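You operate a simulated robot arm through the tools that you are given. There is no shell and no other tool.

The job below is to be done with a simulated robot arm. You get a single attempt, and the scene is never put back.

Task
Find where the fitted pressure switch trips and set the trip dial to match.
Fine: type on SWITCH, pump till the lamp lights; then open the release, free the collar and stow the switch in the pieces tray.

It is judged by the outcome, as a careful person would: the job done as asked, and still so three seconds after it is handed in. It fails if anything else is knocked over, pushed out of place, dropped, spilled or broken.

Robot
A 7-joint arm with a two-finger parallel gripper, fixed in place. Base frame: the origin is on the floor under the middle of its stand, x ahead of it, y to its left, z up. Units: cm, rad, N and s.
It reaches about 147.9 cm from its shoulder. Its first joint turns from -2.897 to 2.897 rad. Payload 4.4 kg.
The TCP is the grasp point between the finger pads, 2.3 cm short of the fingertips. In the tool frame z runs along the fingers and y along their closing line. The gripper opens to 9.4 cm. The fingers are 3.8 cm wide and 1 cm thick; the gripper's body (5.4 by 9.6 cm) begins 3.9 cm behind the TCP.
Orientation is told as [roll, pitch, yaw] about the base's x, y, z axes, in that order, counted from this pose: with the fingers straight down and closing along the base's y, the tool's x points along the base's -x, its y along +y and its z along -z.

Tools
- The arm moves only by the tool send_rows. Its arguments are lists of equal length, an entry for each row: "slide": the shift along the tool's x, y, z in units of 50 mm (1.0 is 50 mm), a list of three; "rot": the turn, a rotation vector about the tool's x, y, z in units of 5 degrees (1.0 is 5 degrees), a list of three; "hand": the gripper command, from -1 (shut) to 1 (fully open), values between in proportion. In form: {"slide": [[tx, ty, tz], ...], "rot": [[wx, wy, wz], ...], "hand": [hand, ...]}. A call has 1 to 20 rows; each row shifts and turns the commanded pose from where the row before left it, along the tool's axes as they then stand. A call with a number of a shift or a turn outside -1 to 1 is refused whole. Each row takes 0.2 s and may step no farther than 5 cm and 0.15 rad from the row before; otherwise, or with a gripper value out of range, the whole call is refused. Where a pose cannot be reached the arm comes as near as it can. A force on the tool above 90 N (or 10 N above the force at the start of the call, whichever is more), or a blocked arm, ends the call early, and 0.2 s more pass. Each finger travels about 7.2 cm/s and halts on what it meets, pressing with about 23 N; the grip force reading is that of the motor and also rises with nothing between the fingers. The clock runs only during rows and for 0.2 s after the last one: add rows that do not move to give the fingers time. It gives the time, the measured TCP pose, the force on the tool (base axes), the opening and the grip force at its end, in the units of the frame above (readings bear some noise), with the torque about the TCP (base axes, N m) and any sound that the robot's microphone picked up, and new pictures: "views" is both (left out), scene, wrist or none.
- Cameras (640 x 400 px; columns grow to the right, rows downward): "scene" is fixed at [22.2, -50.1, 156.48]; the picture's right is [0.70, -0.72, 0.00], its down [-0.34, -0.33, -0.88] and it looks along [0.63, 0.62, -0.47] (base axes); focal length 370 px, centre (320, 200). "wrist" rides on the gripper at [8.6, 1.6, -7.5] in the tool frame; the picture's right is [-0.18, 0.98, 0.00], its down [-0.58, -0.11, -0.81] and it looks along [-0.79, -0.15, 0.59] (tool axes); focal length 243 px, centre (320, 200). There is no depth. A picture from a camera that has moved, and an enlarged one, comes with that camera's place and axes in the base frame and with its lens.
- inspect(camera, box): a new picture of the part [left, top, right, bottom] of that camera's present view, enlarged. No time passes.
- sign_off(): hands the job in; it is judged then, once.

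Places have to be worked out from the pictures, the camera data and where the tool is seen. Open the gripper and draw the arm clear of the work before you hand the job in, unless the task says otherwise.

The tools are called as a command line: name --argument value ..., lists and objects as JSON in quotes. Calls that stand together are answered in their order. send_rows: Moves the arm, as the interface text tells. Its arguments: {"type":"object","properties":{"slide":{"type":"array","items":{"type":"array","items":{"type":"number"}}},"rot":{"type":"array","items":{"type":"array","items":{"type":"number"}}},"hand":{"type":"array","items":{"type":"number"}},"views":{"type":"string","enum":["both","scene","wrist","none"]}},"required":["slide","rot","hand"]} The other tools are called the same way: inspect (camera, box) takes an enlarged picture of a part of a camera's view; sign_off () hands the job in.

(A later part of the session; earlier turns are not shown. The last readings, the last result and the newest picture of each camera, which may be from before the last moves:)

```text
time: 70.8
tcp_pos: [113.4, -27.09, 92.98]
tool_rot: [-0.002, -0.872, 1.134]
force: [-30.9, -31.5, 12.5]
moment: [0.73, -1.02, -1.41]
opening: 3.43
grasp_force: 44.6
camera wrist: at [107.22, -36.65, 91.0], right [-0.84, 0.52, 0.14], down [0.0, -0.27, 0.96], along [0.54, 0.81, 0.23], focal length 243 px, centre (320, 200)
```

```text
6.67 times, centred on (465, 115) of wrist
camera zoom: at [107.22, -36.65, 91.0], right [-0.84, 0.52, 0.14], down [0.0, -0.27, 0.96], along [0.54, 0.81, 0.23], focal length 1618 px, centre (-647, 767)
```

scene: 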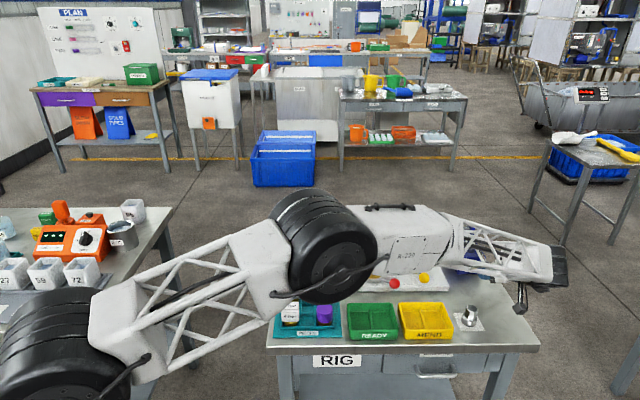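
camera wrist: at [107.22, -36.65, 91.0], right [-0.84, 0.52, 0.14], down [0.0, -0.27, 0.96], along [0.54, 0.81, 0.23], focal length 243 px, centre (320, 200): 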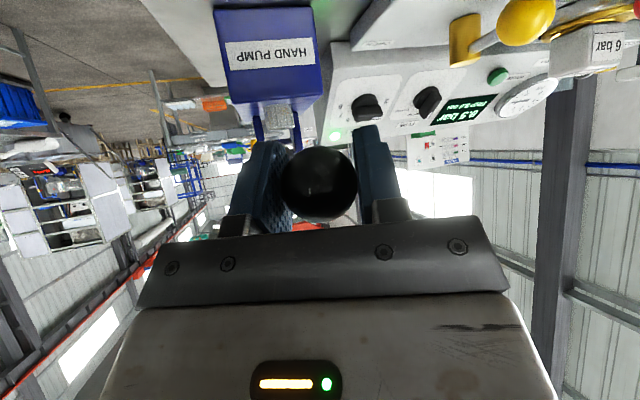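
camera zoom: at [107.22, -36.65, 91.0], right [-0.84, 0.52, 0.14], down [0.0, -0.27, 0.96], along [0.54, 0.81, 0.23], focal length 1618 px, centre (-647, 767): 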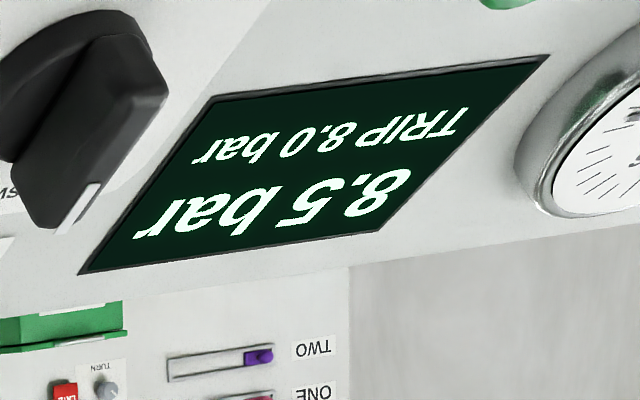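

The lamp is lit and the screen reads "8.5 bar, TRIP 8.0 bar", so the switch trips at 8 bar. I let go of the pump handle, back off, rise clear and level the tool, ready to set the TRIP dial to 8.

send_rows --slide '[[0, 0, 0], [0, 0, 0], [0, 0, 0], [0, 0, -0.8], [0, 0, -0.8], [-0.69, 0, -0.577], [-0.69, 0, -0.577], [-0.69, 0, -0.577], [0, 0, 0], [0, 0, 0], [0, 0, 0], [0, 0, 0], [0, 0, 0], [0, 0, 0], [0, 0, 0], [0, 0, 0], [0, 0, 0], [0, 0, 0], [0, 0, 0]]' --rot '[[0, 0, 0], [0, 0, 0], [0, 0, 0], [0, 0, 0], [0, 0, 0], [0, 0, 0], [0, 0, 0], [0, 0, 0], [0, 1, 0], [0, 1, 0], [0, 1, 0], [0, 1, 0], [0, 1, 0], [0, 1, 0], [0, 1, 0], [0, 1, 0], [0, 1, 0], [0, 1, 0], [0, 0, 0]]' --hand '[0.4, 0.4, 0.4, 0.4, 0.4, 0.4, 0.4, 0.4, 0.4, 0.4, 0.4, 0.4, 0.4, 0.4, 0.4, 0.4, 0.4, 0.4, 0.4]'

inspect --camera "scene" --box '[310, 200, 530, 300]'

```text
time: 74.8
tcp_pos: [110.95, -32.53, 111.72]
tool_rot: [-0.001, -0.001, 1.135]
force: [-0.1, -0.6, 0.3]
moment: [0.01, -0.03, -0.01]
opening: 6.59
grasp_force: 0.1
camera wrist: at [105.87, -39.74, 119.08], right [-0.81, 0.58, 0.0], down [0.34, 0.48, 0.81], along [0.47, 0.66, -0.59], focal length 243 px, centre (320, 200)
```

scene: 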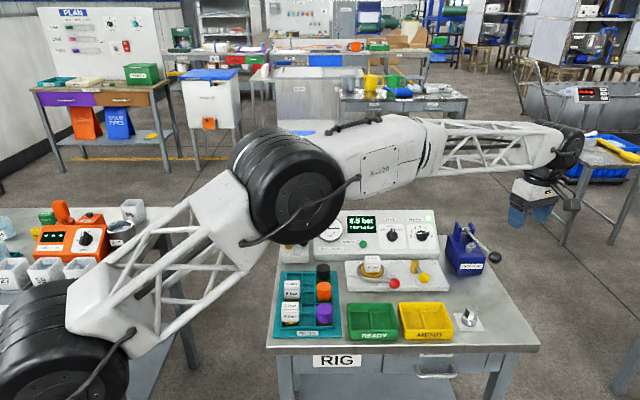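
wrist: 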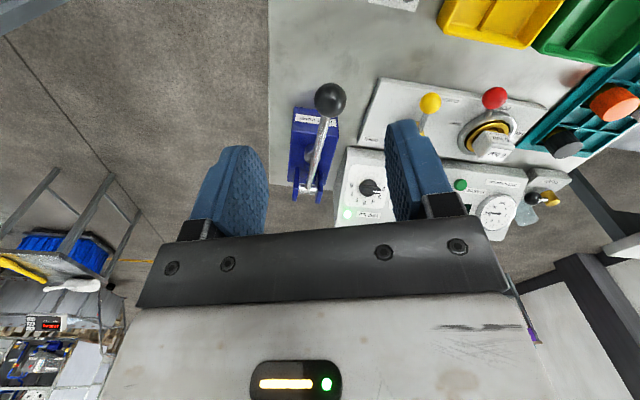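

```text
2.91 times, centred on (420, 250) of scene
camera zoom: at [22.2, -50.1, 156.48], right [0.7, -0.72, 0.0], down [-0.34, -0.33, -0.88], along [0.63, 0.62, -0.47], focal length 1076 px, centre (29, 54)
```

zoom: 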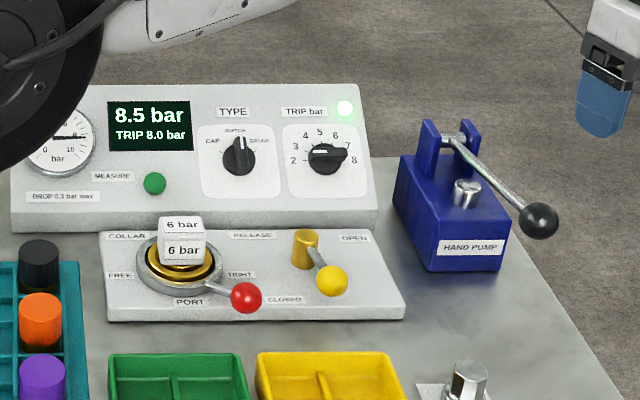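

Confirmed in the scene view: 8.5 bar, TRIP 8.0, lamp lit. Next I turn the tool so its fingers will straddle the TRIP dial's horizontal bar, and move over the panel.

send_rows --slide '[[0, 0, 0], [0, 0, 0], [0, 0, 0], [0, 0, 0], [0, 0, 0], [0, 0, 0], [0, 0, 0], [0, 0, 0], [0, 0, 0], [0, 0, 0], [0, 0, 0], [0, 0, 0], [0, 0, 0], [0, 0, 0], [-0.494, -0.577, 0.2], [-0.494, -0.577, 0.2], [-0.494, -0.577, 0.2], [-0.494, -0.577, 0.2], [-0.494, -0.577, 0.2], [-0.494, -0.577, 0.2]]' --rot '[[0, 0, -1], [0, 0, -1], [0, 0, -1], [0, 0, -1], [0, 0, -1], [0, 0, -1], [0, 0, -1], [0, 0, -1], [0, 0, -1], [0, 0, -1], [0, 0, -1], [0, 0, -1], [0, 0, -1], [0, 0, -1], [0, 0, 0], [0, 0, 0], [0, 0, 0], [0, 0, 0], [0, 0, 0], [0, 0, 0]]' --hand '[0.06, 0.06, 0.06, 0.06, 0.06, 0.06, 0.06, 0.06, 0.06, 0.06, 0.06, 0.06, 0.06, 0.06, 0.06, 0.06, 0.06, 0.06, 0.06, 0.06]'

```text
time: 79.0
tcp_pos: [112.59, -9.61, 105.77]
tool_rot: [-0.001, 0.001, 2.356]
force: [-0.9, 0.3, -0.6]
moment: [-0.06, 0.02, -0.01]
opening: 4.98
grasp_force: 0.1
camera wrist: at [117.64, -16.97, 113.16], right [-0.83, -0.56, 0.0], down [-0.34, 0.49, 0.81], along [-0.45, 0.67, -0.59], focal length 243 px, centre (320, 200)
```

scene: 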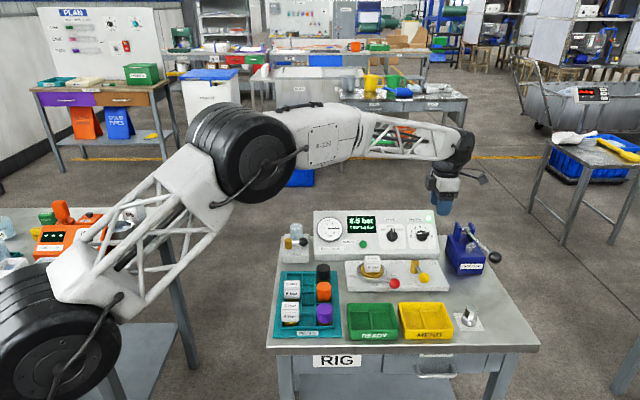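
wrist: 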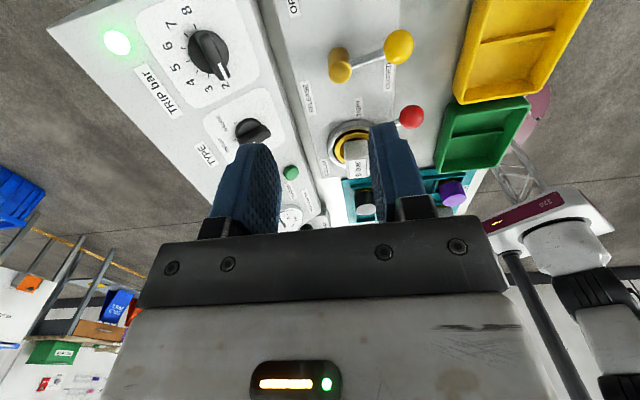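

The view is good and the dial's pointer is at 2. I tilt 37° to the panel normal, shift onto the TRIP axis and approach to about 6 cm away.

send_rows --slide '[[0, 0, 0], [0, 0, 0], [0, 0, 0], [0, 0, 0], [0, 0, 0], [0, 0, 0], [0, 0, 0], [0, 0, 0], [0.021, 0.255, 0], [0.021, 0.255, 0], [0, 0, 0.615], [0, 0, 0.615], [0, 0, 0.615], [0, 0, 0.615], [0, 0, 0]]' --rot '[[0.925, 0, 0], [0.925, 0, 0], [0.925, 0, 0], [0.925, 0, 0], [0.925, 0, 0], [0.925, 0, 0], [0.925, 0, 0], [0.925, 0, 0], [0, 0, 0], [0, 0, 0], [0, 0, 0], [0, 0, 0], [0, 0, 0], [0, 0, 0], [0, 0, 0]]' --hand '[0.06, 0.06, 0.06, 0.06, 0.06, 0.06, 0.06, 0.06, 0.06, 0.06, 0.06, 0.06, 0.06, 0.06, 0.06]'

inspect --camera "wrist" --box '[180, 40, 440, 240]'

inspect --camera "scene" --box '[376, 190, 516, 280]'

```text
time: 82.2
tcp_pos: [116.73, -5.78, 94.27]
tool_rot: [-0.646, 0.003, 2.357]
force: [-0.3, -0.2, -0.3]
moment: [0.03, -0.06, 0.0]
opening: 4.99
grasp_force: 0.1
camera wrist: at [118.78, -16.06, 99.21], right [-0.68, -0.43, -0.59], down [-0.69, 0.13, 0.71], along [-0.23, 0.9, -0.38], focal length 243 px, centre (320, 200)
```

scene: 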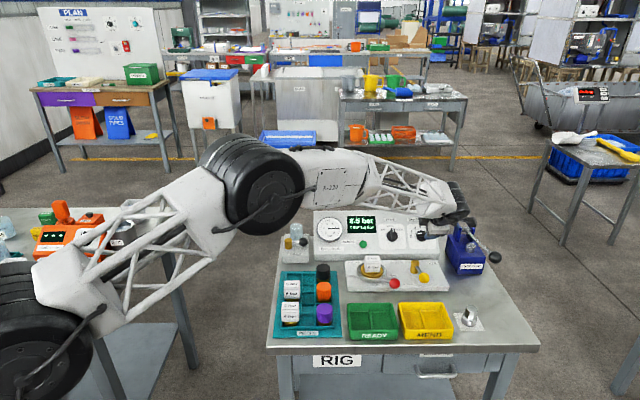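
wrist: 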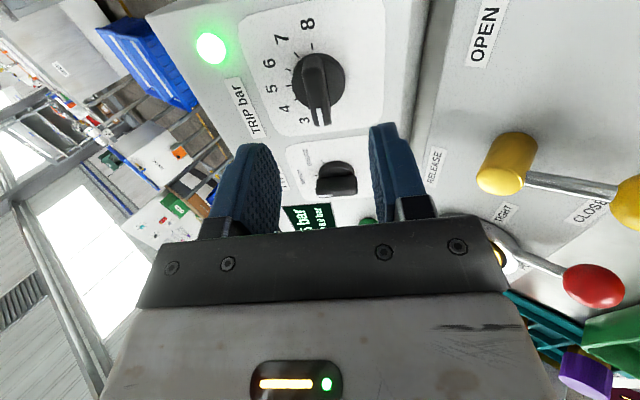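

```text
2.00 times, centred on (310, 140) of wrist
camera zoom: at [118.78, -16.06, 99.21], right [-0.68, -0.43, -0.59], down [-0.69, 0.13, 0.71], along [-0.23, 0.9, -0.38], focal length 485 px, centre (340, 320)
```

zoom: 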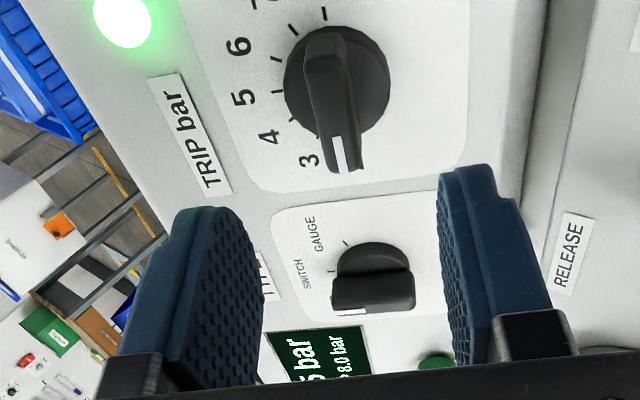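

```text
4.44 times, centred on (446, 235) of scene
camera zoom: at [22.2, -50.1, 156.48], right [0.7, -0.72, 0.0], down [-0.34, -0.33, -0.88], along [0.63, 0.62, -0.47], focal length 1644 px, centre (-240, 44)
```

zoom: 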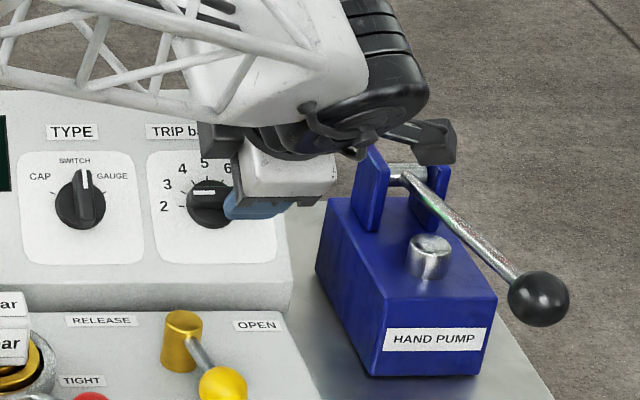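

The fingers line up with the TRIP bar, and the camera box clears the pump brackets by about 1 cm. I centre a touch and advance 5.7 cm to the bar.

send_rows --slide '[[0.034, -0.03, 0.285], [0, 0, 0.285], [0, 0, 0.285], [0, 0, 0.285], [0, 0, 0]]' --rot '[[0, 0, 0], [0, 0, 0], [0, 0, 0], [0, 0, 0], [0, 0, 0]]' --hand '[0.06, 0.06, 0.06, 0.06, 0.06]'

inspect --camera "wrist" --box '[180, 60, 460, 240]'

inspect --camera "scene" --box '[376, 190, 516, 280]'

```text
time: 83.4
tcp_pos: [119.18, -3.89, 89.87]
tool_rot: [-0.646, 0.0, 2.356]
force: [0.8, 0.0, -0.3]
moment: [0.0, -0.04, 0.02]
opening: 4.97
grasp_force: 0.0
camera wrist: at [121.3, -14.04, 94.8], right [-0.68, -0.43, -0.59], down [-0.69, 0.13, 0.71], along [-0.23, 0.9, -0.38], focal length 243 px, centre (320, 200)
```

scene: 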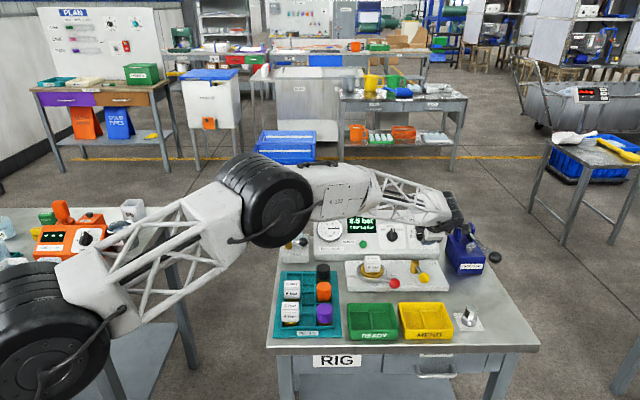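
wrist: 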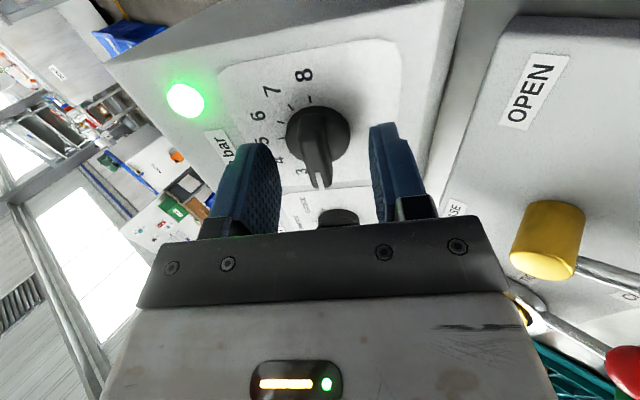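

```text
2.22 times, centred on (320, 150) of wrist
camera zoom: at [121.3, -14.04, 94.8], right [-0.68, -0.43, -0.59], down [-0.69, 0.13, 0.71], along [-0.23, 0.9, -0.38], focal length 539 px, centre (320, 311)
```

zoom: 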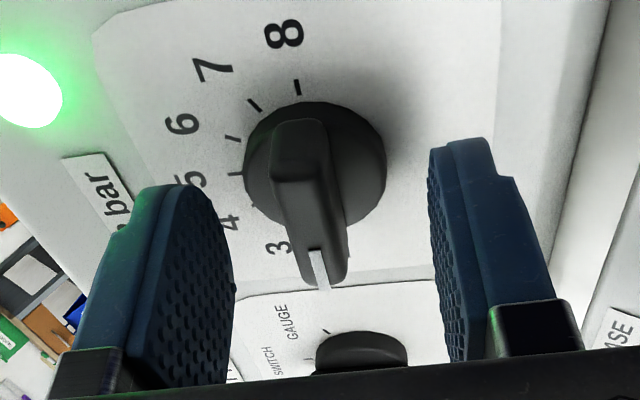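

```text
4.44 times, centred on (446, 235) of scene
camera zoom: at [22.2, -50.1, 156.48], right [0.7, -0.72, 0.0], down [-0.34, -0.33, -0.88], along [0.63, 0.62, -0.47], focal length 1644 px, centre (-240, 44)
```

zoom: 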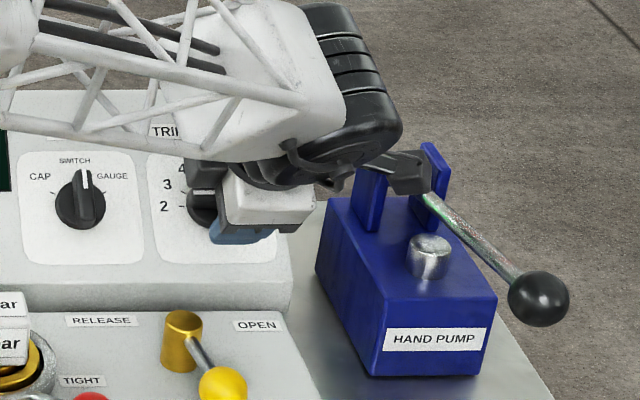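

The bar sits about 0.4 cm to −y and the axis about 0.4 cm to −x of the tool centre, at the same depth that worked for the TYPE knob. I shift and close on the bar.

send_rows --slide '[[-0.08, -0.08, 0], [0, 0, 0], [0, 0, 0], [0, 0, 0], [0, 0, 0], [0, 0, 0]]' --rot '[[0, 0, 0], [0, 0, 0], [0, 0, 0], [0, 0, 0], [0, 0, 0], [0, 0, 0]]' --hand '[0.06, -0.2, -0.5, -1, -1, -1]' --views "wrist"

inspect --camera "wrist" --box '[180, 60, 460, 240]'

```text
time: 84.8
tcp_pos: [119.15, -3.27, 89.92]
tool_rot: [-0.646, 0.0, 2.359]
force: [-16.0, -6.9, -0.7]
moment: [-0.26, 0.57, 0.17]
opening: 1.28
grasp_force: 45.4
camera wrist: at [121.16, -13.52, 94.95], right [-0.69, -0.43, -0.59], down [-0.69, 0.13, 0.71], along [-0.23, 0.9, -0.38], focal length 243 px, centre (320, 200)
```

wrist: 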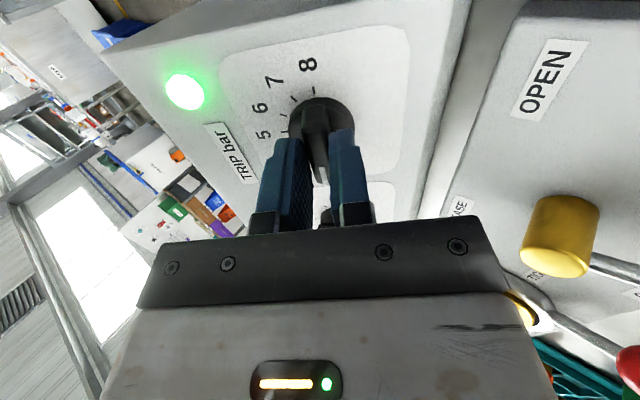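

```text
2.22 times, centred on (320, 150) of wrist
camera zoom: at [121.16, -13.52, 94.95], right [-0.69, -0.43, -0.59], down [-0.69, 0.13, 0.71], along [-0.23, 0.9, -0.38], focal length 539 px, centre (320, 311)
```

zoom: 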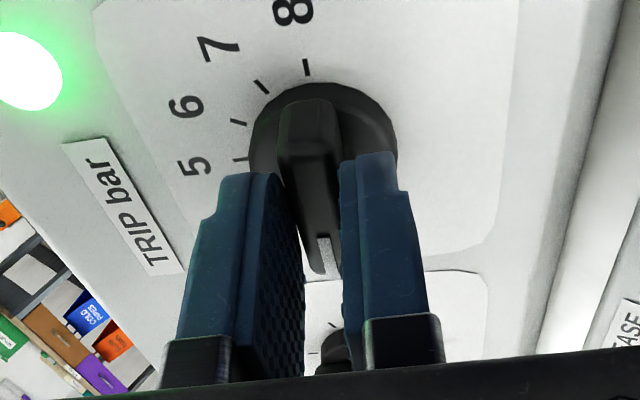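

The bar is held squarely (1.28 cm, 13 N). I turn it clockwise 20° and check the loads.

send_rows --slide '[[0, 0, 0], [0, 0, 0], [0, 0, 0], [0, 0, 0], [0, 0, 0]]' --rot '[[0, 0, 1], [0, 0, 1], [0, 0, 1], [0, 0, 1], [0, 0, 0]]' --hand '[-1, -1, -1, -1, -1]' --views "none"

```text
time: 86.0
tcp_pos: [119.08, -3.27, 90.11]
tool_rot: [-0.617, -0.206, 2.071]
force: [-0.6, -16.8, -10.1]
moment: [-1.14, 0.15, -0.53]
opening: 1.31
grasp_force: 45.2
```

Loads stay low. I turn another 30°.

send_rows --slide '[[0, 0, 0], [0, 0, 0], [0, 0, 0], [0, 0, 0], [0, 0, 0], [0, 0, 0], [0, 0, 0]]' --rot '[[0, 0, 1], [0, 0, 1], [0, 0, 1], [0, 0, 1], [0, 0, 1], [0, 0, 1], [0, 0, 0]]' --hand '[-1, -1, -1, -1, -1, -1, -1]' --views "wrist"

```text
time: 87.6
tcp_pos: [118.98, -3.28, 90.01]
tool_rot: [-0.451, -0.479, 1.594]
force: [-14.2, -29.4, -6.0]
moment: [-0.89, 0.68, -0.11]
opening: 1.27
grasp_force: 44.8
camera wrist: at [114.64, -13.86, 91.28], right [-0.89, 0.34, -0.3], down [-0.26, 0.15, 0.95], along [0.37, 0.93, -0.05], focal length 243 px, centre (320, 200)
```

wrist: 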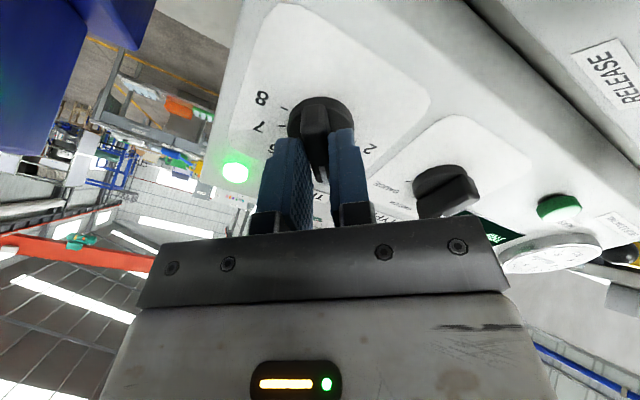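

All fine at the halfway point, with the camera box clear of the release post by over a centimetre. I turn another 40°, to the 5 mark.

send_rows --slide '[[0, 0, 0], [0, 0, 0], [0, 0, 0], [0, 0, 0], [0, 0, 0], [0, 0, 0], [0, 0, 0], [0, 0, 0], [0, 0, 0]]' --rot '[[0, 0, 1], [0, 0, 1], [0, 0, 1], [0, 0, 1], [0, 0, 1], [0, 0, 1], [0, 0, 1], [0, 0, 1], [0, 0, 0]]' --hand '[-1, -1, -1, -1, -1, -1, -1, -1, -1]'

inspect --camera "scene" --box '[376, 200, 486, 280]'

```text
time: 89.6
tcp_pos: [119.02, -3.25, 90.09]
tool_rot: [-0.001, -0.646, 0.784]
force: [-26.5, -21.3, -11.9]
moment: [-0.11, 0.17, 0.01]
opening: 1.33
grasp_force: 45.3
camera wrist: at [109.98, -10.11, 90.7], right [-0.59, 0.8, 0.11], down [0.06, -0.09, 0.99], along [0.8, 0.59, 0.0], focal length 243 px, centre (320, 200)
```

scene: 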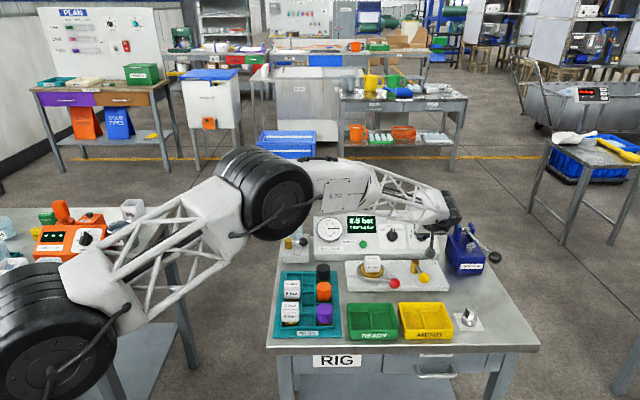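
wrist: 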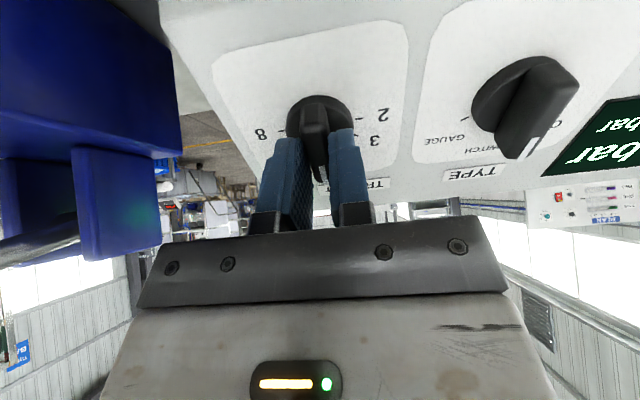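

```text
5.00 times, centred on (431, 240) of scene
camera zoom: at [22.2, -50.1, 156.48], right [0.7, -0.72, 0.0], down [-0.34, -0.33, -0.88], along [0.63, 0.62, -0.47], focal length 1850 px, centre (-235, 0)
```

zoom: 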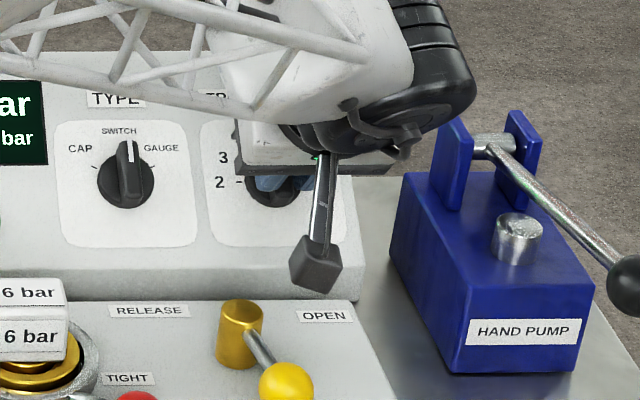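

The dial is pointing at 5 with low loads. I turn on by 45°.

send_rows --slide '[[0, 0, 0], [0, 0, 0], [0, 0, 0], [0, 0, 0], [0, 0, 0], [0, 0, 0], [0, 0, 0], [0, 0, 0], [0, 0, 0], [0, 0, 0]]' --rot '[[0, 0, 1], [0, 0, 1], [0, 0, 1], [0, 0, 1], [0, 0, 1], [0, 0, 1], [0, 0, 1], [0, 0, 1], [0, 0, 1], [0, 0, 0]]' --hand '[-1, -1, -1, -1, -1, -1, -1, -1, -1, -1]'

```text
time: 91.8
tcp_pos: [118.91, -3.28, 89.96]
tool_rot: [0.49, -0.439, -0.11]
force: [37.4, -12.3, -28.1]
moment: [-0.67, -0.51, -0.62]
opening: 1.32
grasp_force: 45.1
camera wrist: at [107.99, -4.13, 92.97], right [0.07, 0.87, 0.5], down [0.19, -0.5, 0.84], along [0.98, 0.04, -0.2], focal length 243 px, centre (320, 200)
```

scene: 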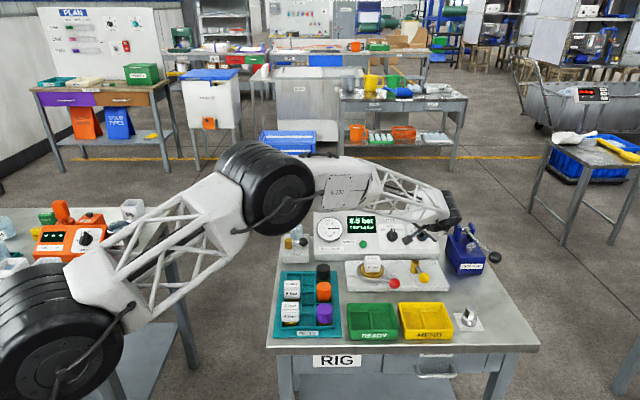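
wrist: 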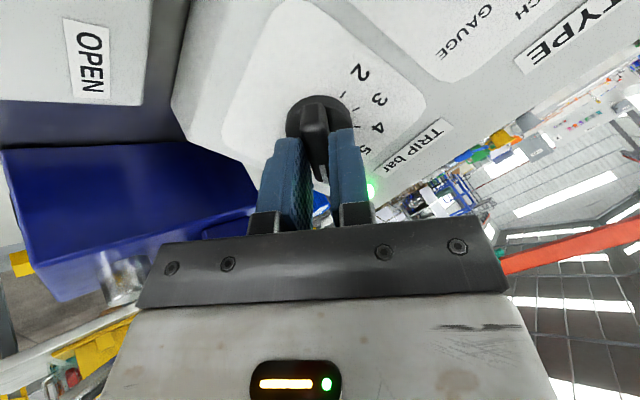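

Load is 48 N and the bar still follows. I ease it and turn another 40°.

send_rows --slide '[[-0.01, -0.014, 0.014], [0, 0, 0], [0, 0, 0], [0, 0, 0], [0, 0, 0], [0, 0, 0], [0, 0, 0], [0, 0, 0], [0, 0, 0]]' --rot '[[0, 0, 0], [0, 0, 1], [0, 0, 1], [0, 0, 1], [0, 0, 1], [0, 0, 1], [0, 0, 1], [0, 0, 1], [0, 0, 0]]' --hand '[-1, -1, -1, -1, -1, -1, -1, -1, -1]'

inspect --camera "wrist" --box '[180, 40, 460, 240]'

```text
time: 93.8
tcp_pos: [119.38, -3.33, 89.91]
tool_rot: [0.638, -0.106, -0.646]
force: [-11.8, -19.9, -2.8]
moment: [-1.07, -0.27, -0.66]
opening: 1.31
grasp_force: 44.8
camera wrist: at [109.94, -0.26, 95.92], right [0.57, 0.56, 0.6], down [0.07, -0.76, 0.64], along [0.82, -0.32, -0.48], focal length 243 px, centre (320, 200)
```

scene: 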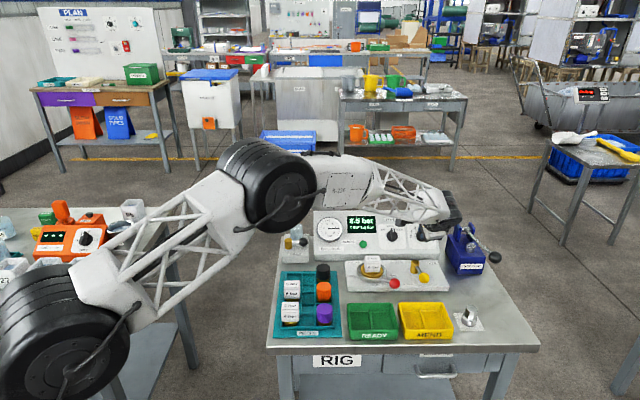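
wrist: 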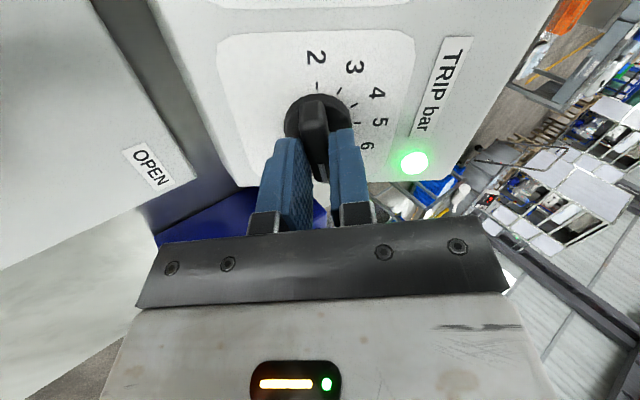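

```text
2.00 times, centred on (320, 140) of wrist
camera zoom: at [109.94, -0.26, 95.92], right [0.57, 0.56, 0.6], down [0.07, -0.76, 0.64], along [0.82, -0.32, -0.48], focal length 485 px, centre (320, 320)
```

zoom: 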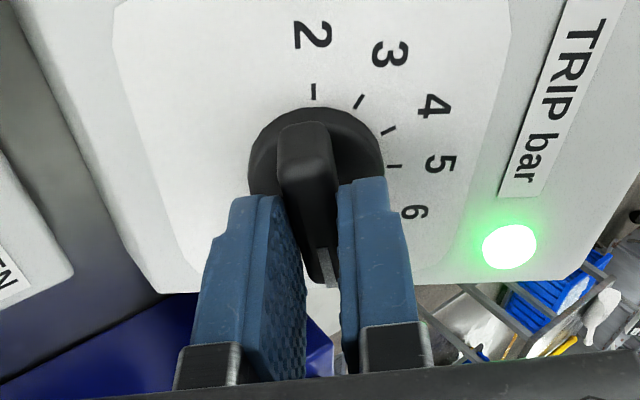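

Ten degrees remain. I turn the last two rows to bring the pointer to 8.

send_rows --slide '[[0, 0, 0], [0, 0, 0], [0, 0, 0]]' --rot '[[0, 0, 1], [0, 0, 1], [0, 0, 0]]' --hand '[-1, -1, -1]' --views "wrist"

inspect --camera "wrist" --box '[180, 40, 460, 240]'

```text
time: 94.6
tcp_pos: [119.24, -3.32, 89.77]
tool_rot: [0.646, 0.0, -0.785]
force: [9.3, -25.7, -7.9]
moment: [-1.19, -0.3, -0.7]
opening: 1.33
grasp_force: 45.4
camera wrist: at [110.9, 0.47, 96.82], right [0.69, 0.42, 0.59], down [0.01, -0.82, 0.58], along [0.73, -0.39, -0.56], focal length 243 px, centre (320, 200)
```

wrist: 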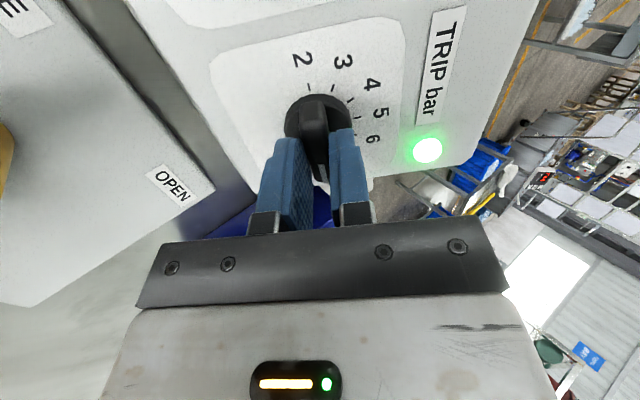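

```text
2.00 times, centred on (320, 140) of wrist
camera zoom: at [110.9, 0.47, 96.82], right [0.69, 0.42, 0.59], down [0.01, -0.82, 0.58], along [0.73, -0.39, -0.56], focal length 485 px, centre (320, 320)
```

zoom: 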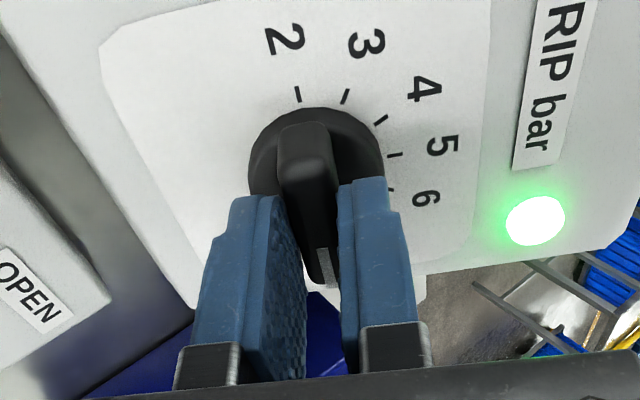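

The tool is at exactly +90° and the bar's tail lines up with the 2 tick, so the pointer is at 8. I open, back off along the normal, and check the dial.

send_rows --slide '[[0, 0, 0], [0, 0, 0], [0, 0, 0], [0, 0, -0.5], [0, 0, -0.9], [0, 0, -0.9], [0, 0, -0.9], [0, 0, -0.9], [0, 0, 0]]' --rot '[[0, 0, 0], [0, 0, 0], [0, 0, 0], [0, 0, 0], [0, 0, 0], [0, 0, 0], [0, 0, 0], [0, 0, 0], [0, 0, 0]]' --hand '[0.06, 0.06, 0.06, 0.06, 0.06, 0.06, 0.06, 0.06, 0.06]'

inspect --camera "scene" --box '[346, 206, 446, 262]'

inspect --camera "wrist" --box '[200, 0, 480, 200]'

```text
time: 96.6
tcp_pos: [110.46, -12.24, 106.06]
tool_rot: [0.646, 0.0, -0.787]
force: [-0.3, -0.4, 0.4]
moment: [0.0, -0.03, 0.03]
opening: 4.97
grasp_force: 0.0
camera wrist: at [102.13, -8.38, 112.91], right [0.68, 0.43, 0.59], down [0.01, -0.82, 0.58], along [0.73, -0.39, -0.56], focal length 243 px, centre (320, 200)
```

scene: 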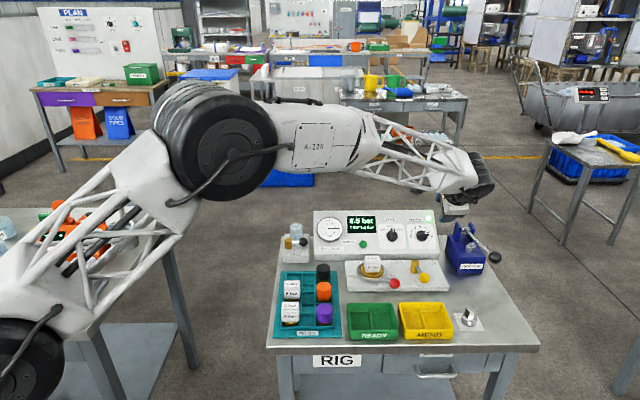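
wrist: 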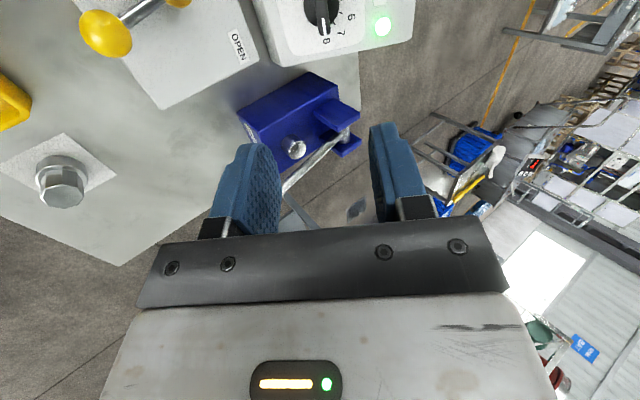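

```text
6.40 times, centred on (396, 234) of scene
camera zoom: at [22.2, -50.1, 156.48], right [0.7, -0.72, 0.0], down [-0.34, -0.33, -0.88], along [0.63, 0.62, -0.47], focal length 2368 px, centre (-166, -18)
```

zoom: 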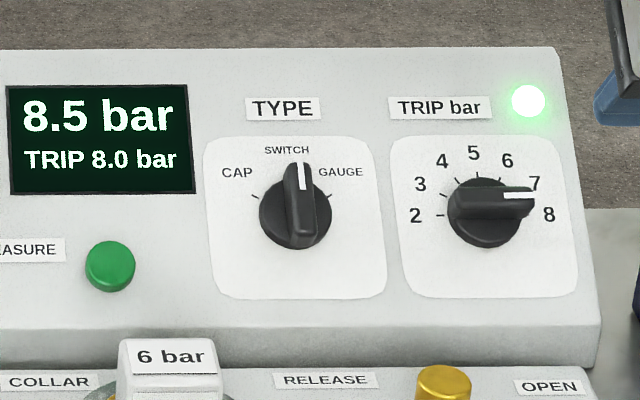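

```text
2.00 times, centred on (340, 100) of wrist
camera zoom: at [102.13, -8.38, 112.91], right [0.68, 0.43, 0.59], down [0.01, -0.82, 0.58], along [0.73, -0.39, -0.56], focal length 485 px, centre (280, 400)
```

zoom: 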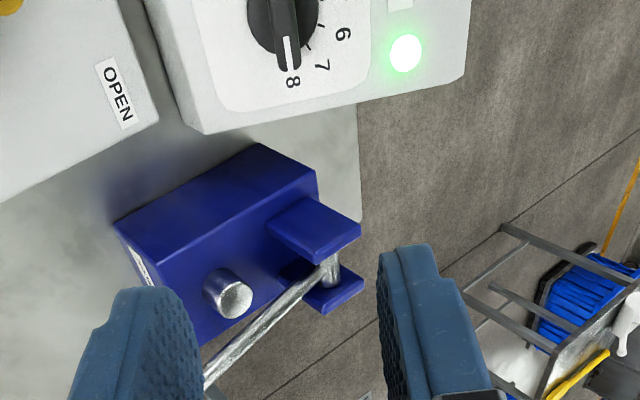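

The dial now reads 8 and the screen confirms TRIP 8.0 bar. Next is the release lever; I level the tool and turn it back to the rig's heading above that area.

send_rows --slide '[[0, 0, 0], [0, 0, 0], [0, 0, 0], [0, 0, 0], [0, 0, 0], [0, 0, 0], [0, 0, 0], [0, 0, 0], [0, 0, 0], [0, 0, 0], [0, 0, 0], [0, 0, 0], [0, 0, 0], [0, 0, 0], [0, 0, 0], [0, 0, 0], [0, 0, 0], [0, 0, 0], [0, 0, 0], [0, 0, 0]]' --rot '[[0.925, 0, 0], [0.925, 0, 0], [0.925, 0, 0], [0.925, 0, 0], [0.925, 0, 0], [0.925, 0, 0], [0.925, 0, 0], [0.925, 0, 0], [0, 0, -1], [0, 0, -1], [0, 0, -1], [0, 0, -1], [0, 0, -1], [0, 0, -1], [0, 0, -1], [0, 0, -1], [0, 0, -1], [0, 0, -1], [0, 0, -1], [0, 0, -1]]' --hand '[0.06, 0.06, 0.06, 0.06, 0.06, 0.06, 0.06, 0.06, 0.06, 0.06, 0.06, 0.06, 0.06, 0.06, 0.06, 0.06, 0.06, 0.06, 0.06, 0.06]' --views "none"

```text
time: 100.8
tcp_pos: [110.46, -12.14, 106.31]
tool_rot: [0.0, -0.002, 0.265]
force: [0.2, -0.3, -0.3]
moment: [-0.04, -0.05, 0.0]
opening: 4.98
grasp_force: 0.0
```

I finish the yaw and draw back 13.6 cm to the front so the wrist camera can look down on the release and collar levers.

send_rows --slide '[[0, 0, 0], [0, 0, 0], [0, 0, 0], [0, 0, 0], [0, 0, 0], [0, 0, 0], [0.68, 0.185, 0], [0.68, 0.185, 0], [0.68, 0.185, 0], [0.68, 0.185, 0], [0, 0, 0]]' --rot '[[0, 0, -1], [0, 0, -1], [0, 0, -1], [0, 0, -1], [0, 0, -1], [0, 0, -0.97], [0, 0, 0], [0, 0, 0], [0, 0, 0], [0, 0, 0], [0, 0, 0]]' --hand '[0.5, 0.5, 0.5, 0.5, 0.5, 0.5, 0.5, 0.5, 0.5, 0.5, 0.5]'

inspect --camera "wrist" --box '[220, 40, 460, 220]'

```text
time: 103.2
tcp_pos: [98.61, -19.21, 106.3]
tool_rot: [-0.001, 0.0, 0.783]
force: [-0.2, -0.5, 0.2]
moment: [-0.02, -0.02, 0.0]
opening: 7.05
grasp_force: 0.1
camera wrist: at [91.32, -24.14, 113.7], right [-0.56, 0.83, 0.0], down [0.49, 0.33, 0.81], along [0.67, 0.45, -0.59], focal length 243 px, centre (320, 200)
```

scene: 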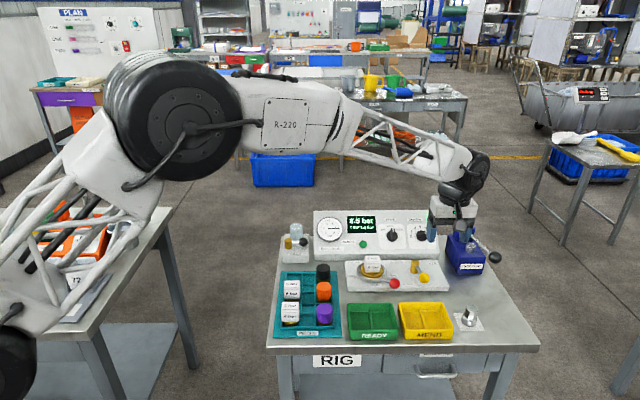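
wrist: 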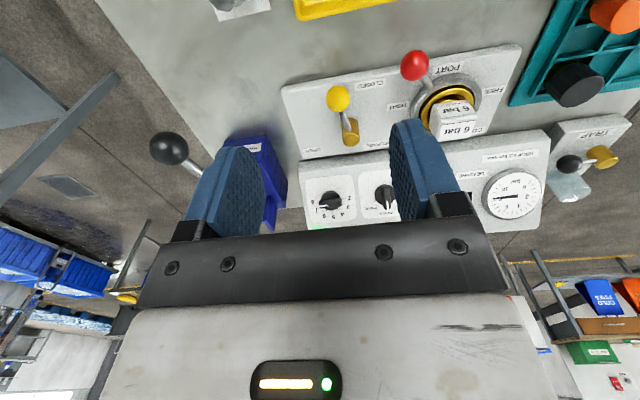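

```text
2.22 times, centred on (340, 130) of wrist
camera zoom: at [91.32, -24.14, 113.7], right [-0.56, 0.83, 0.0], down [0.49, 0.33, 0.81], along [0.67, 0.45, -0.59], focal length 539 px, centre (276, 356)
```

zoom: 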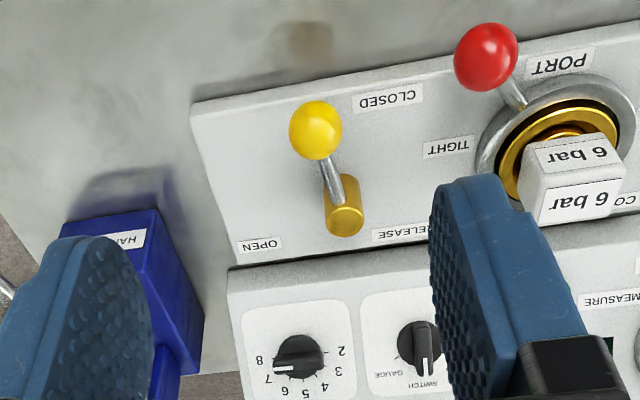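

From here the release ball is at about (104.3, −12.5, 85) and its post at (108, −7.3, 85.6), lever length 6.4 cm pointing to the front. I move over the ball, align with the lever (yaw 55°) and descend to z≈90.

send_rows --slide '[[-0.877, 0.071, 0], [-0.877, 0.071, 0], [0, 0, 0], [0, 0, 0], [0, 0, 0.8], [0, 0, 0.8], [0, 0, 0.8], [0, 0, 0.8], [0, 0, 0]]' --rot '[[0, 0, 0], [0, 0, 0], [0, 0, -1], [0, 0, -1], [0, 0, 0], [0, 0, 0], [0, 0, 0], [0, 0, 0], [0, 0, 0]]' --hand '[0.3, 0.3, 0.3, 0.3, 0.3, 0.3, 0.3, 0.3, 0.3]'

inspect --camera "wrist" --box '[200, 60, 440, 240]'

inspect --camera "scene" --box '[346, 220, 456, 310]'

```text
time: 105.2
tcp_pos: [104.17, -12.63, 90.21]
tool_rot: [-0.002, 0.0, 0.958]
force: [-0.3, -0.7, 0.5]
moment: [-0.02, 0.0, -0.01]
opening: 6.11
grasp_force: 0.0
camera wrist: at [97.85, -18.75, 97.58], right [-0.7, 0.72, 0.0], down [0.42, 0.41, 0.81], along [0.58, 0.56, -0.59], focal length 243 px, centre (320, 200)
```

scene: 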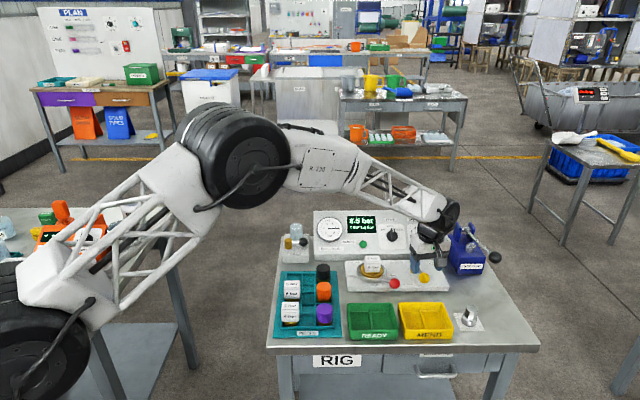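
wrist: 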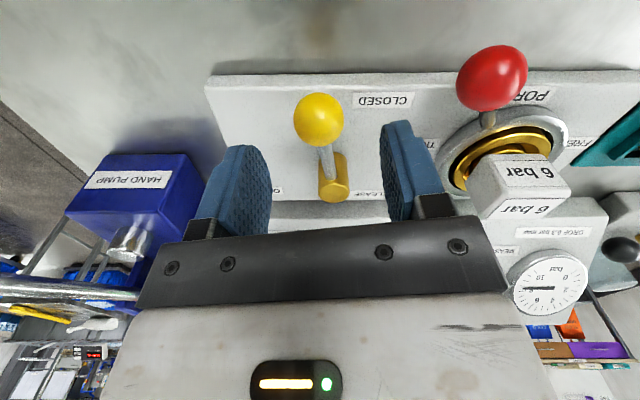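

```text
2.22 times, centred on (320, 150) of wrist
camera zoom: at [97.85, -18.75, 97.58], right [-0.7, 0.72, 0.0], down [0.42, 0.41, 0.81], along [0.58, 0.56, -0.59], focal length 539 px, centre (320, 311)
```

zoom: 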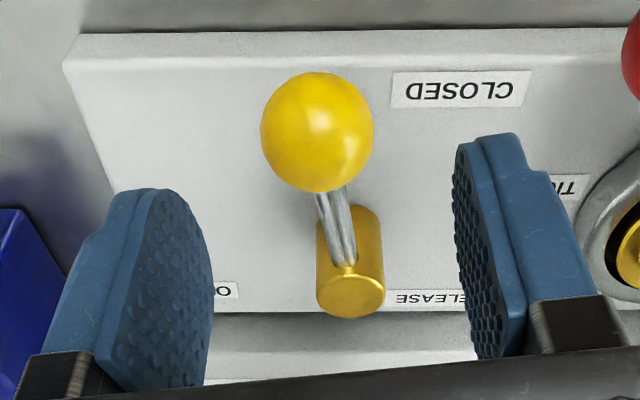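

```text
4.44 times, centred on (401, 265) of scene
camera zoom: at [22.2, -50.1, 156.48], right [0.7, -0.72, 0.0], down [-0.34, -0.33, -0.88], along [0.63, 0.62, -0.47], focal length 1644 px, centre (-40, -89)
```

zoom: 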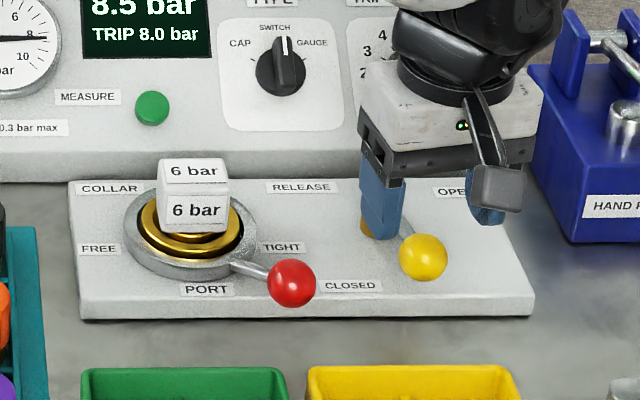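

The ball and post line up with the tool's x axis (ball at −0.5, post at −6.8). I descend to z≈86 and narrow the fingers to a loose 4 cm cage around the 3.2 cm ball.

send_rows --slide '[[-0.06, -0.02, 0.42], [0, 0, 0.42], [0, 0, 0], [0, 0, 0], [0, 0, 0]]' --rot '[[0, 0, 0], [0, 0, 0], [0, 0, 0], [0, 0, 0], [0, 0, 0]]' --hand '[0.3, 0.3, -0.15, -0.15, -0.15]' --views "wrist"

inspect --camera "wrist" --box '[200, 60, 440, 240]'

```text
time: 106.4
tcp_pos: [104.33, -12.26, 85.93]
tool_rot: [0.0, 0.0, 0.958]
force: [0.3, 0.4, 0.1]
moment: [-0.02, 0.03, -0.03]
opening: 3.99
grasp_force: 0.1
camera wrist: at [98.05, -18.4, 93.38], right [-0.7, 0.72, 0.0], down [0.42, 0.41, 0.81], along [0.58, 0.56, -0.59], focal length 243 px, centre (320, 200)
```

wrist: 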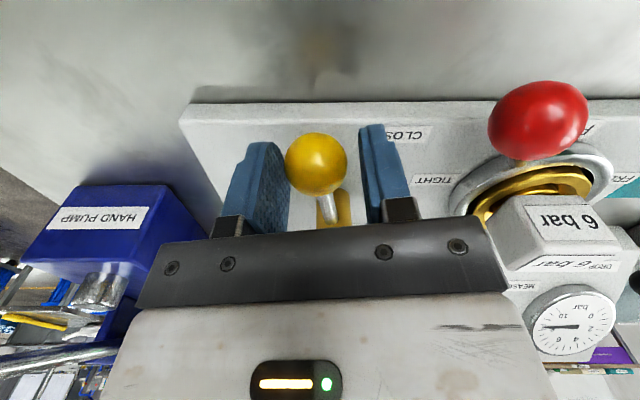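

```text
2.22 times, centred on (320, 150) of wrist
camera zoom: at [98.05, -18.4, 93.38], right [-0.7, 0.72, 0.0], down [0.42, 0.41, 0.81], along [0.58, 0.56, -0.59], focal length 539 px, centre (320, 311)
```

zoom: 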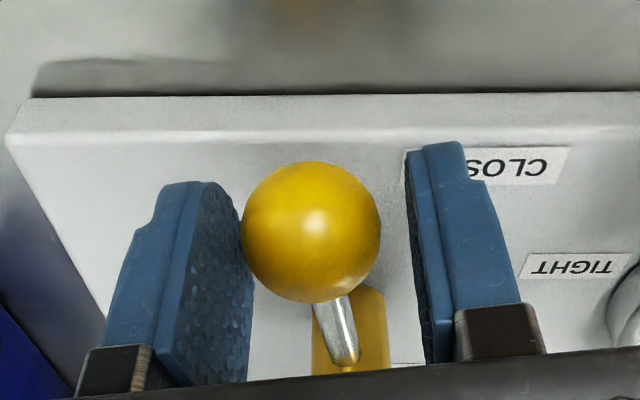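

The ball is caged. I swing it around the post 45° toward OPEN.

send_rows --slide '[[-0.005, -0.1133, 0], [-0.005, -0.1133, 0], [-0.005, -0.1133, 0], [-0.005, -0.1133, 0], [-0.005, -0.1133, 0], [-0.005, -0.1133, 0], [-0.005, -0.1133, 0], [-0.005, -0.1133, 0], [-0.005, -0.1133, 0], [0, 0, 0]]' --rot '[[0, 0, -1], [0, 0, -1], [0, 0, -1], [0, 0, -1], [0, 0, -1], [0, 0, -1], [0, 0, -1], [0, 0, -1], [0, 0, -1], [0, 0, 0]]' --hand '[-0.15, -0.15, -0.15, -0.15, -0.15, -0.15, -0.15, -0.15, -0.15, -0.15]'

inspect --camera "scene" --box '[310, 205, 470, 305]'

```text
time: 108.6
tcp_pos: [109.08, -13.27, 86.05]
tool_rot: [0.0, 0.001, 1.745]
force: [-0.7, -0.2, 0.4]
moment: [0.02, -0.02, 0.02]
opening: 4.0
grasp_force: 0.1
camera wrist: at [109.03, -22.1, 93.56], right [-1.0, 0.01, 0.0], down [0.01, 0.59, 0.81], along [0.01, 0.81, -0.59], focal length 243 px, centre (320, 200)
```

scene: 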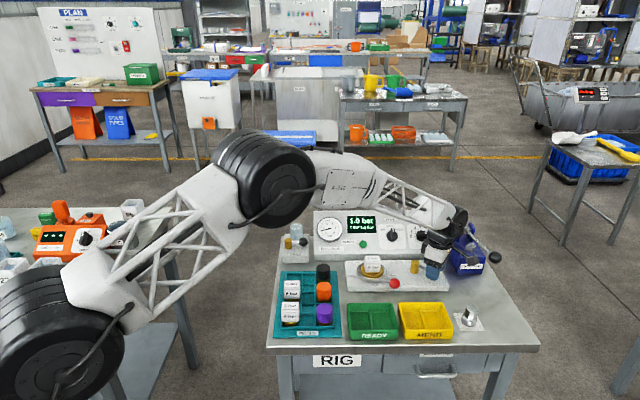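
wrist: 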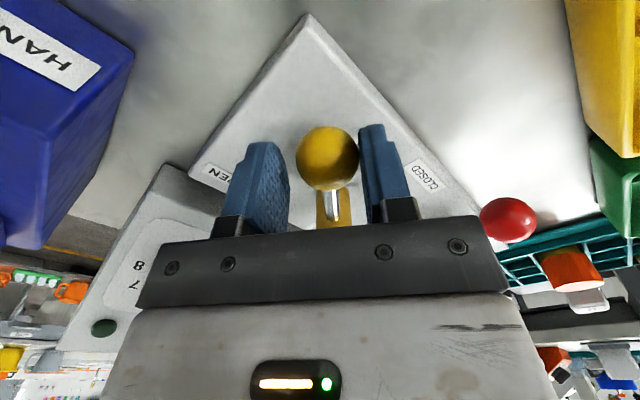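

```text
4.00 times, centred on (390, 255) of scene
camera zoom: at [22.2, -50.1, 156.48], right [0.7, -0.72, 0.0], down [-0.34, -0.33, -0.88], along [0.63, 0.62, -0.47], focal length 1480 px, centre (40, -20)
```

zoom: 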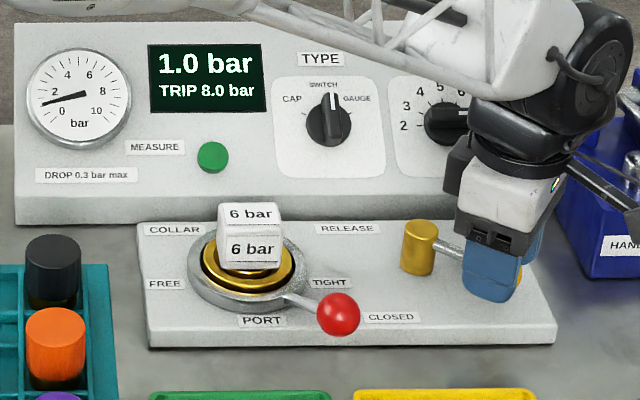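

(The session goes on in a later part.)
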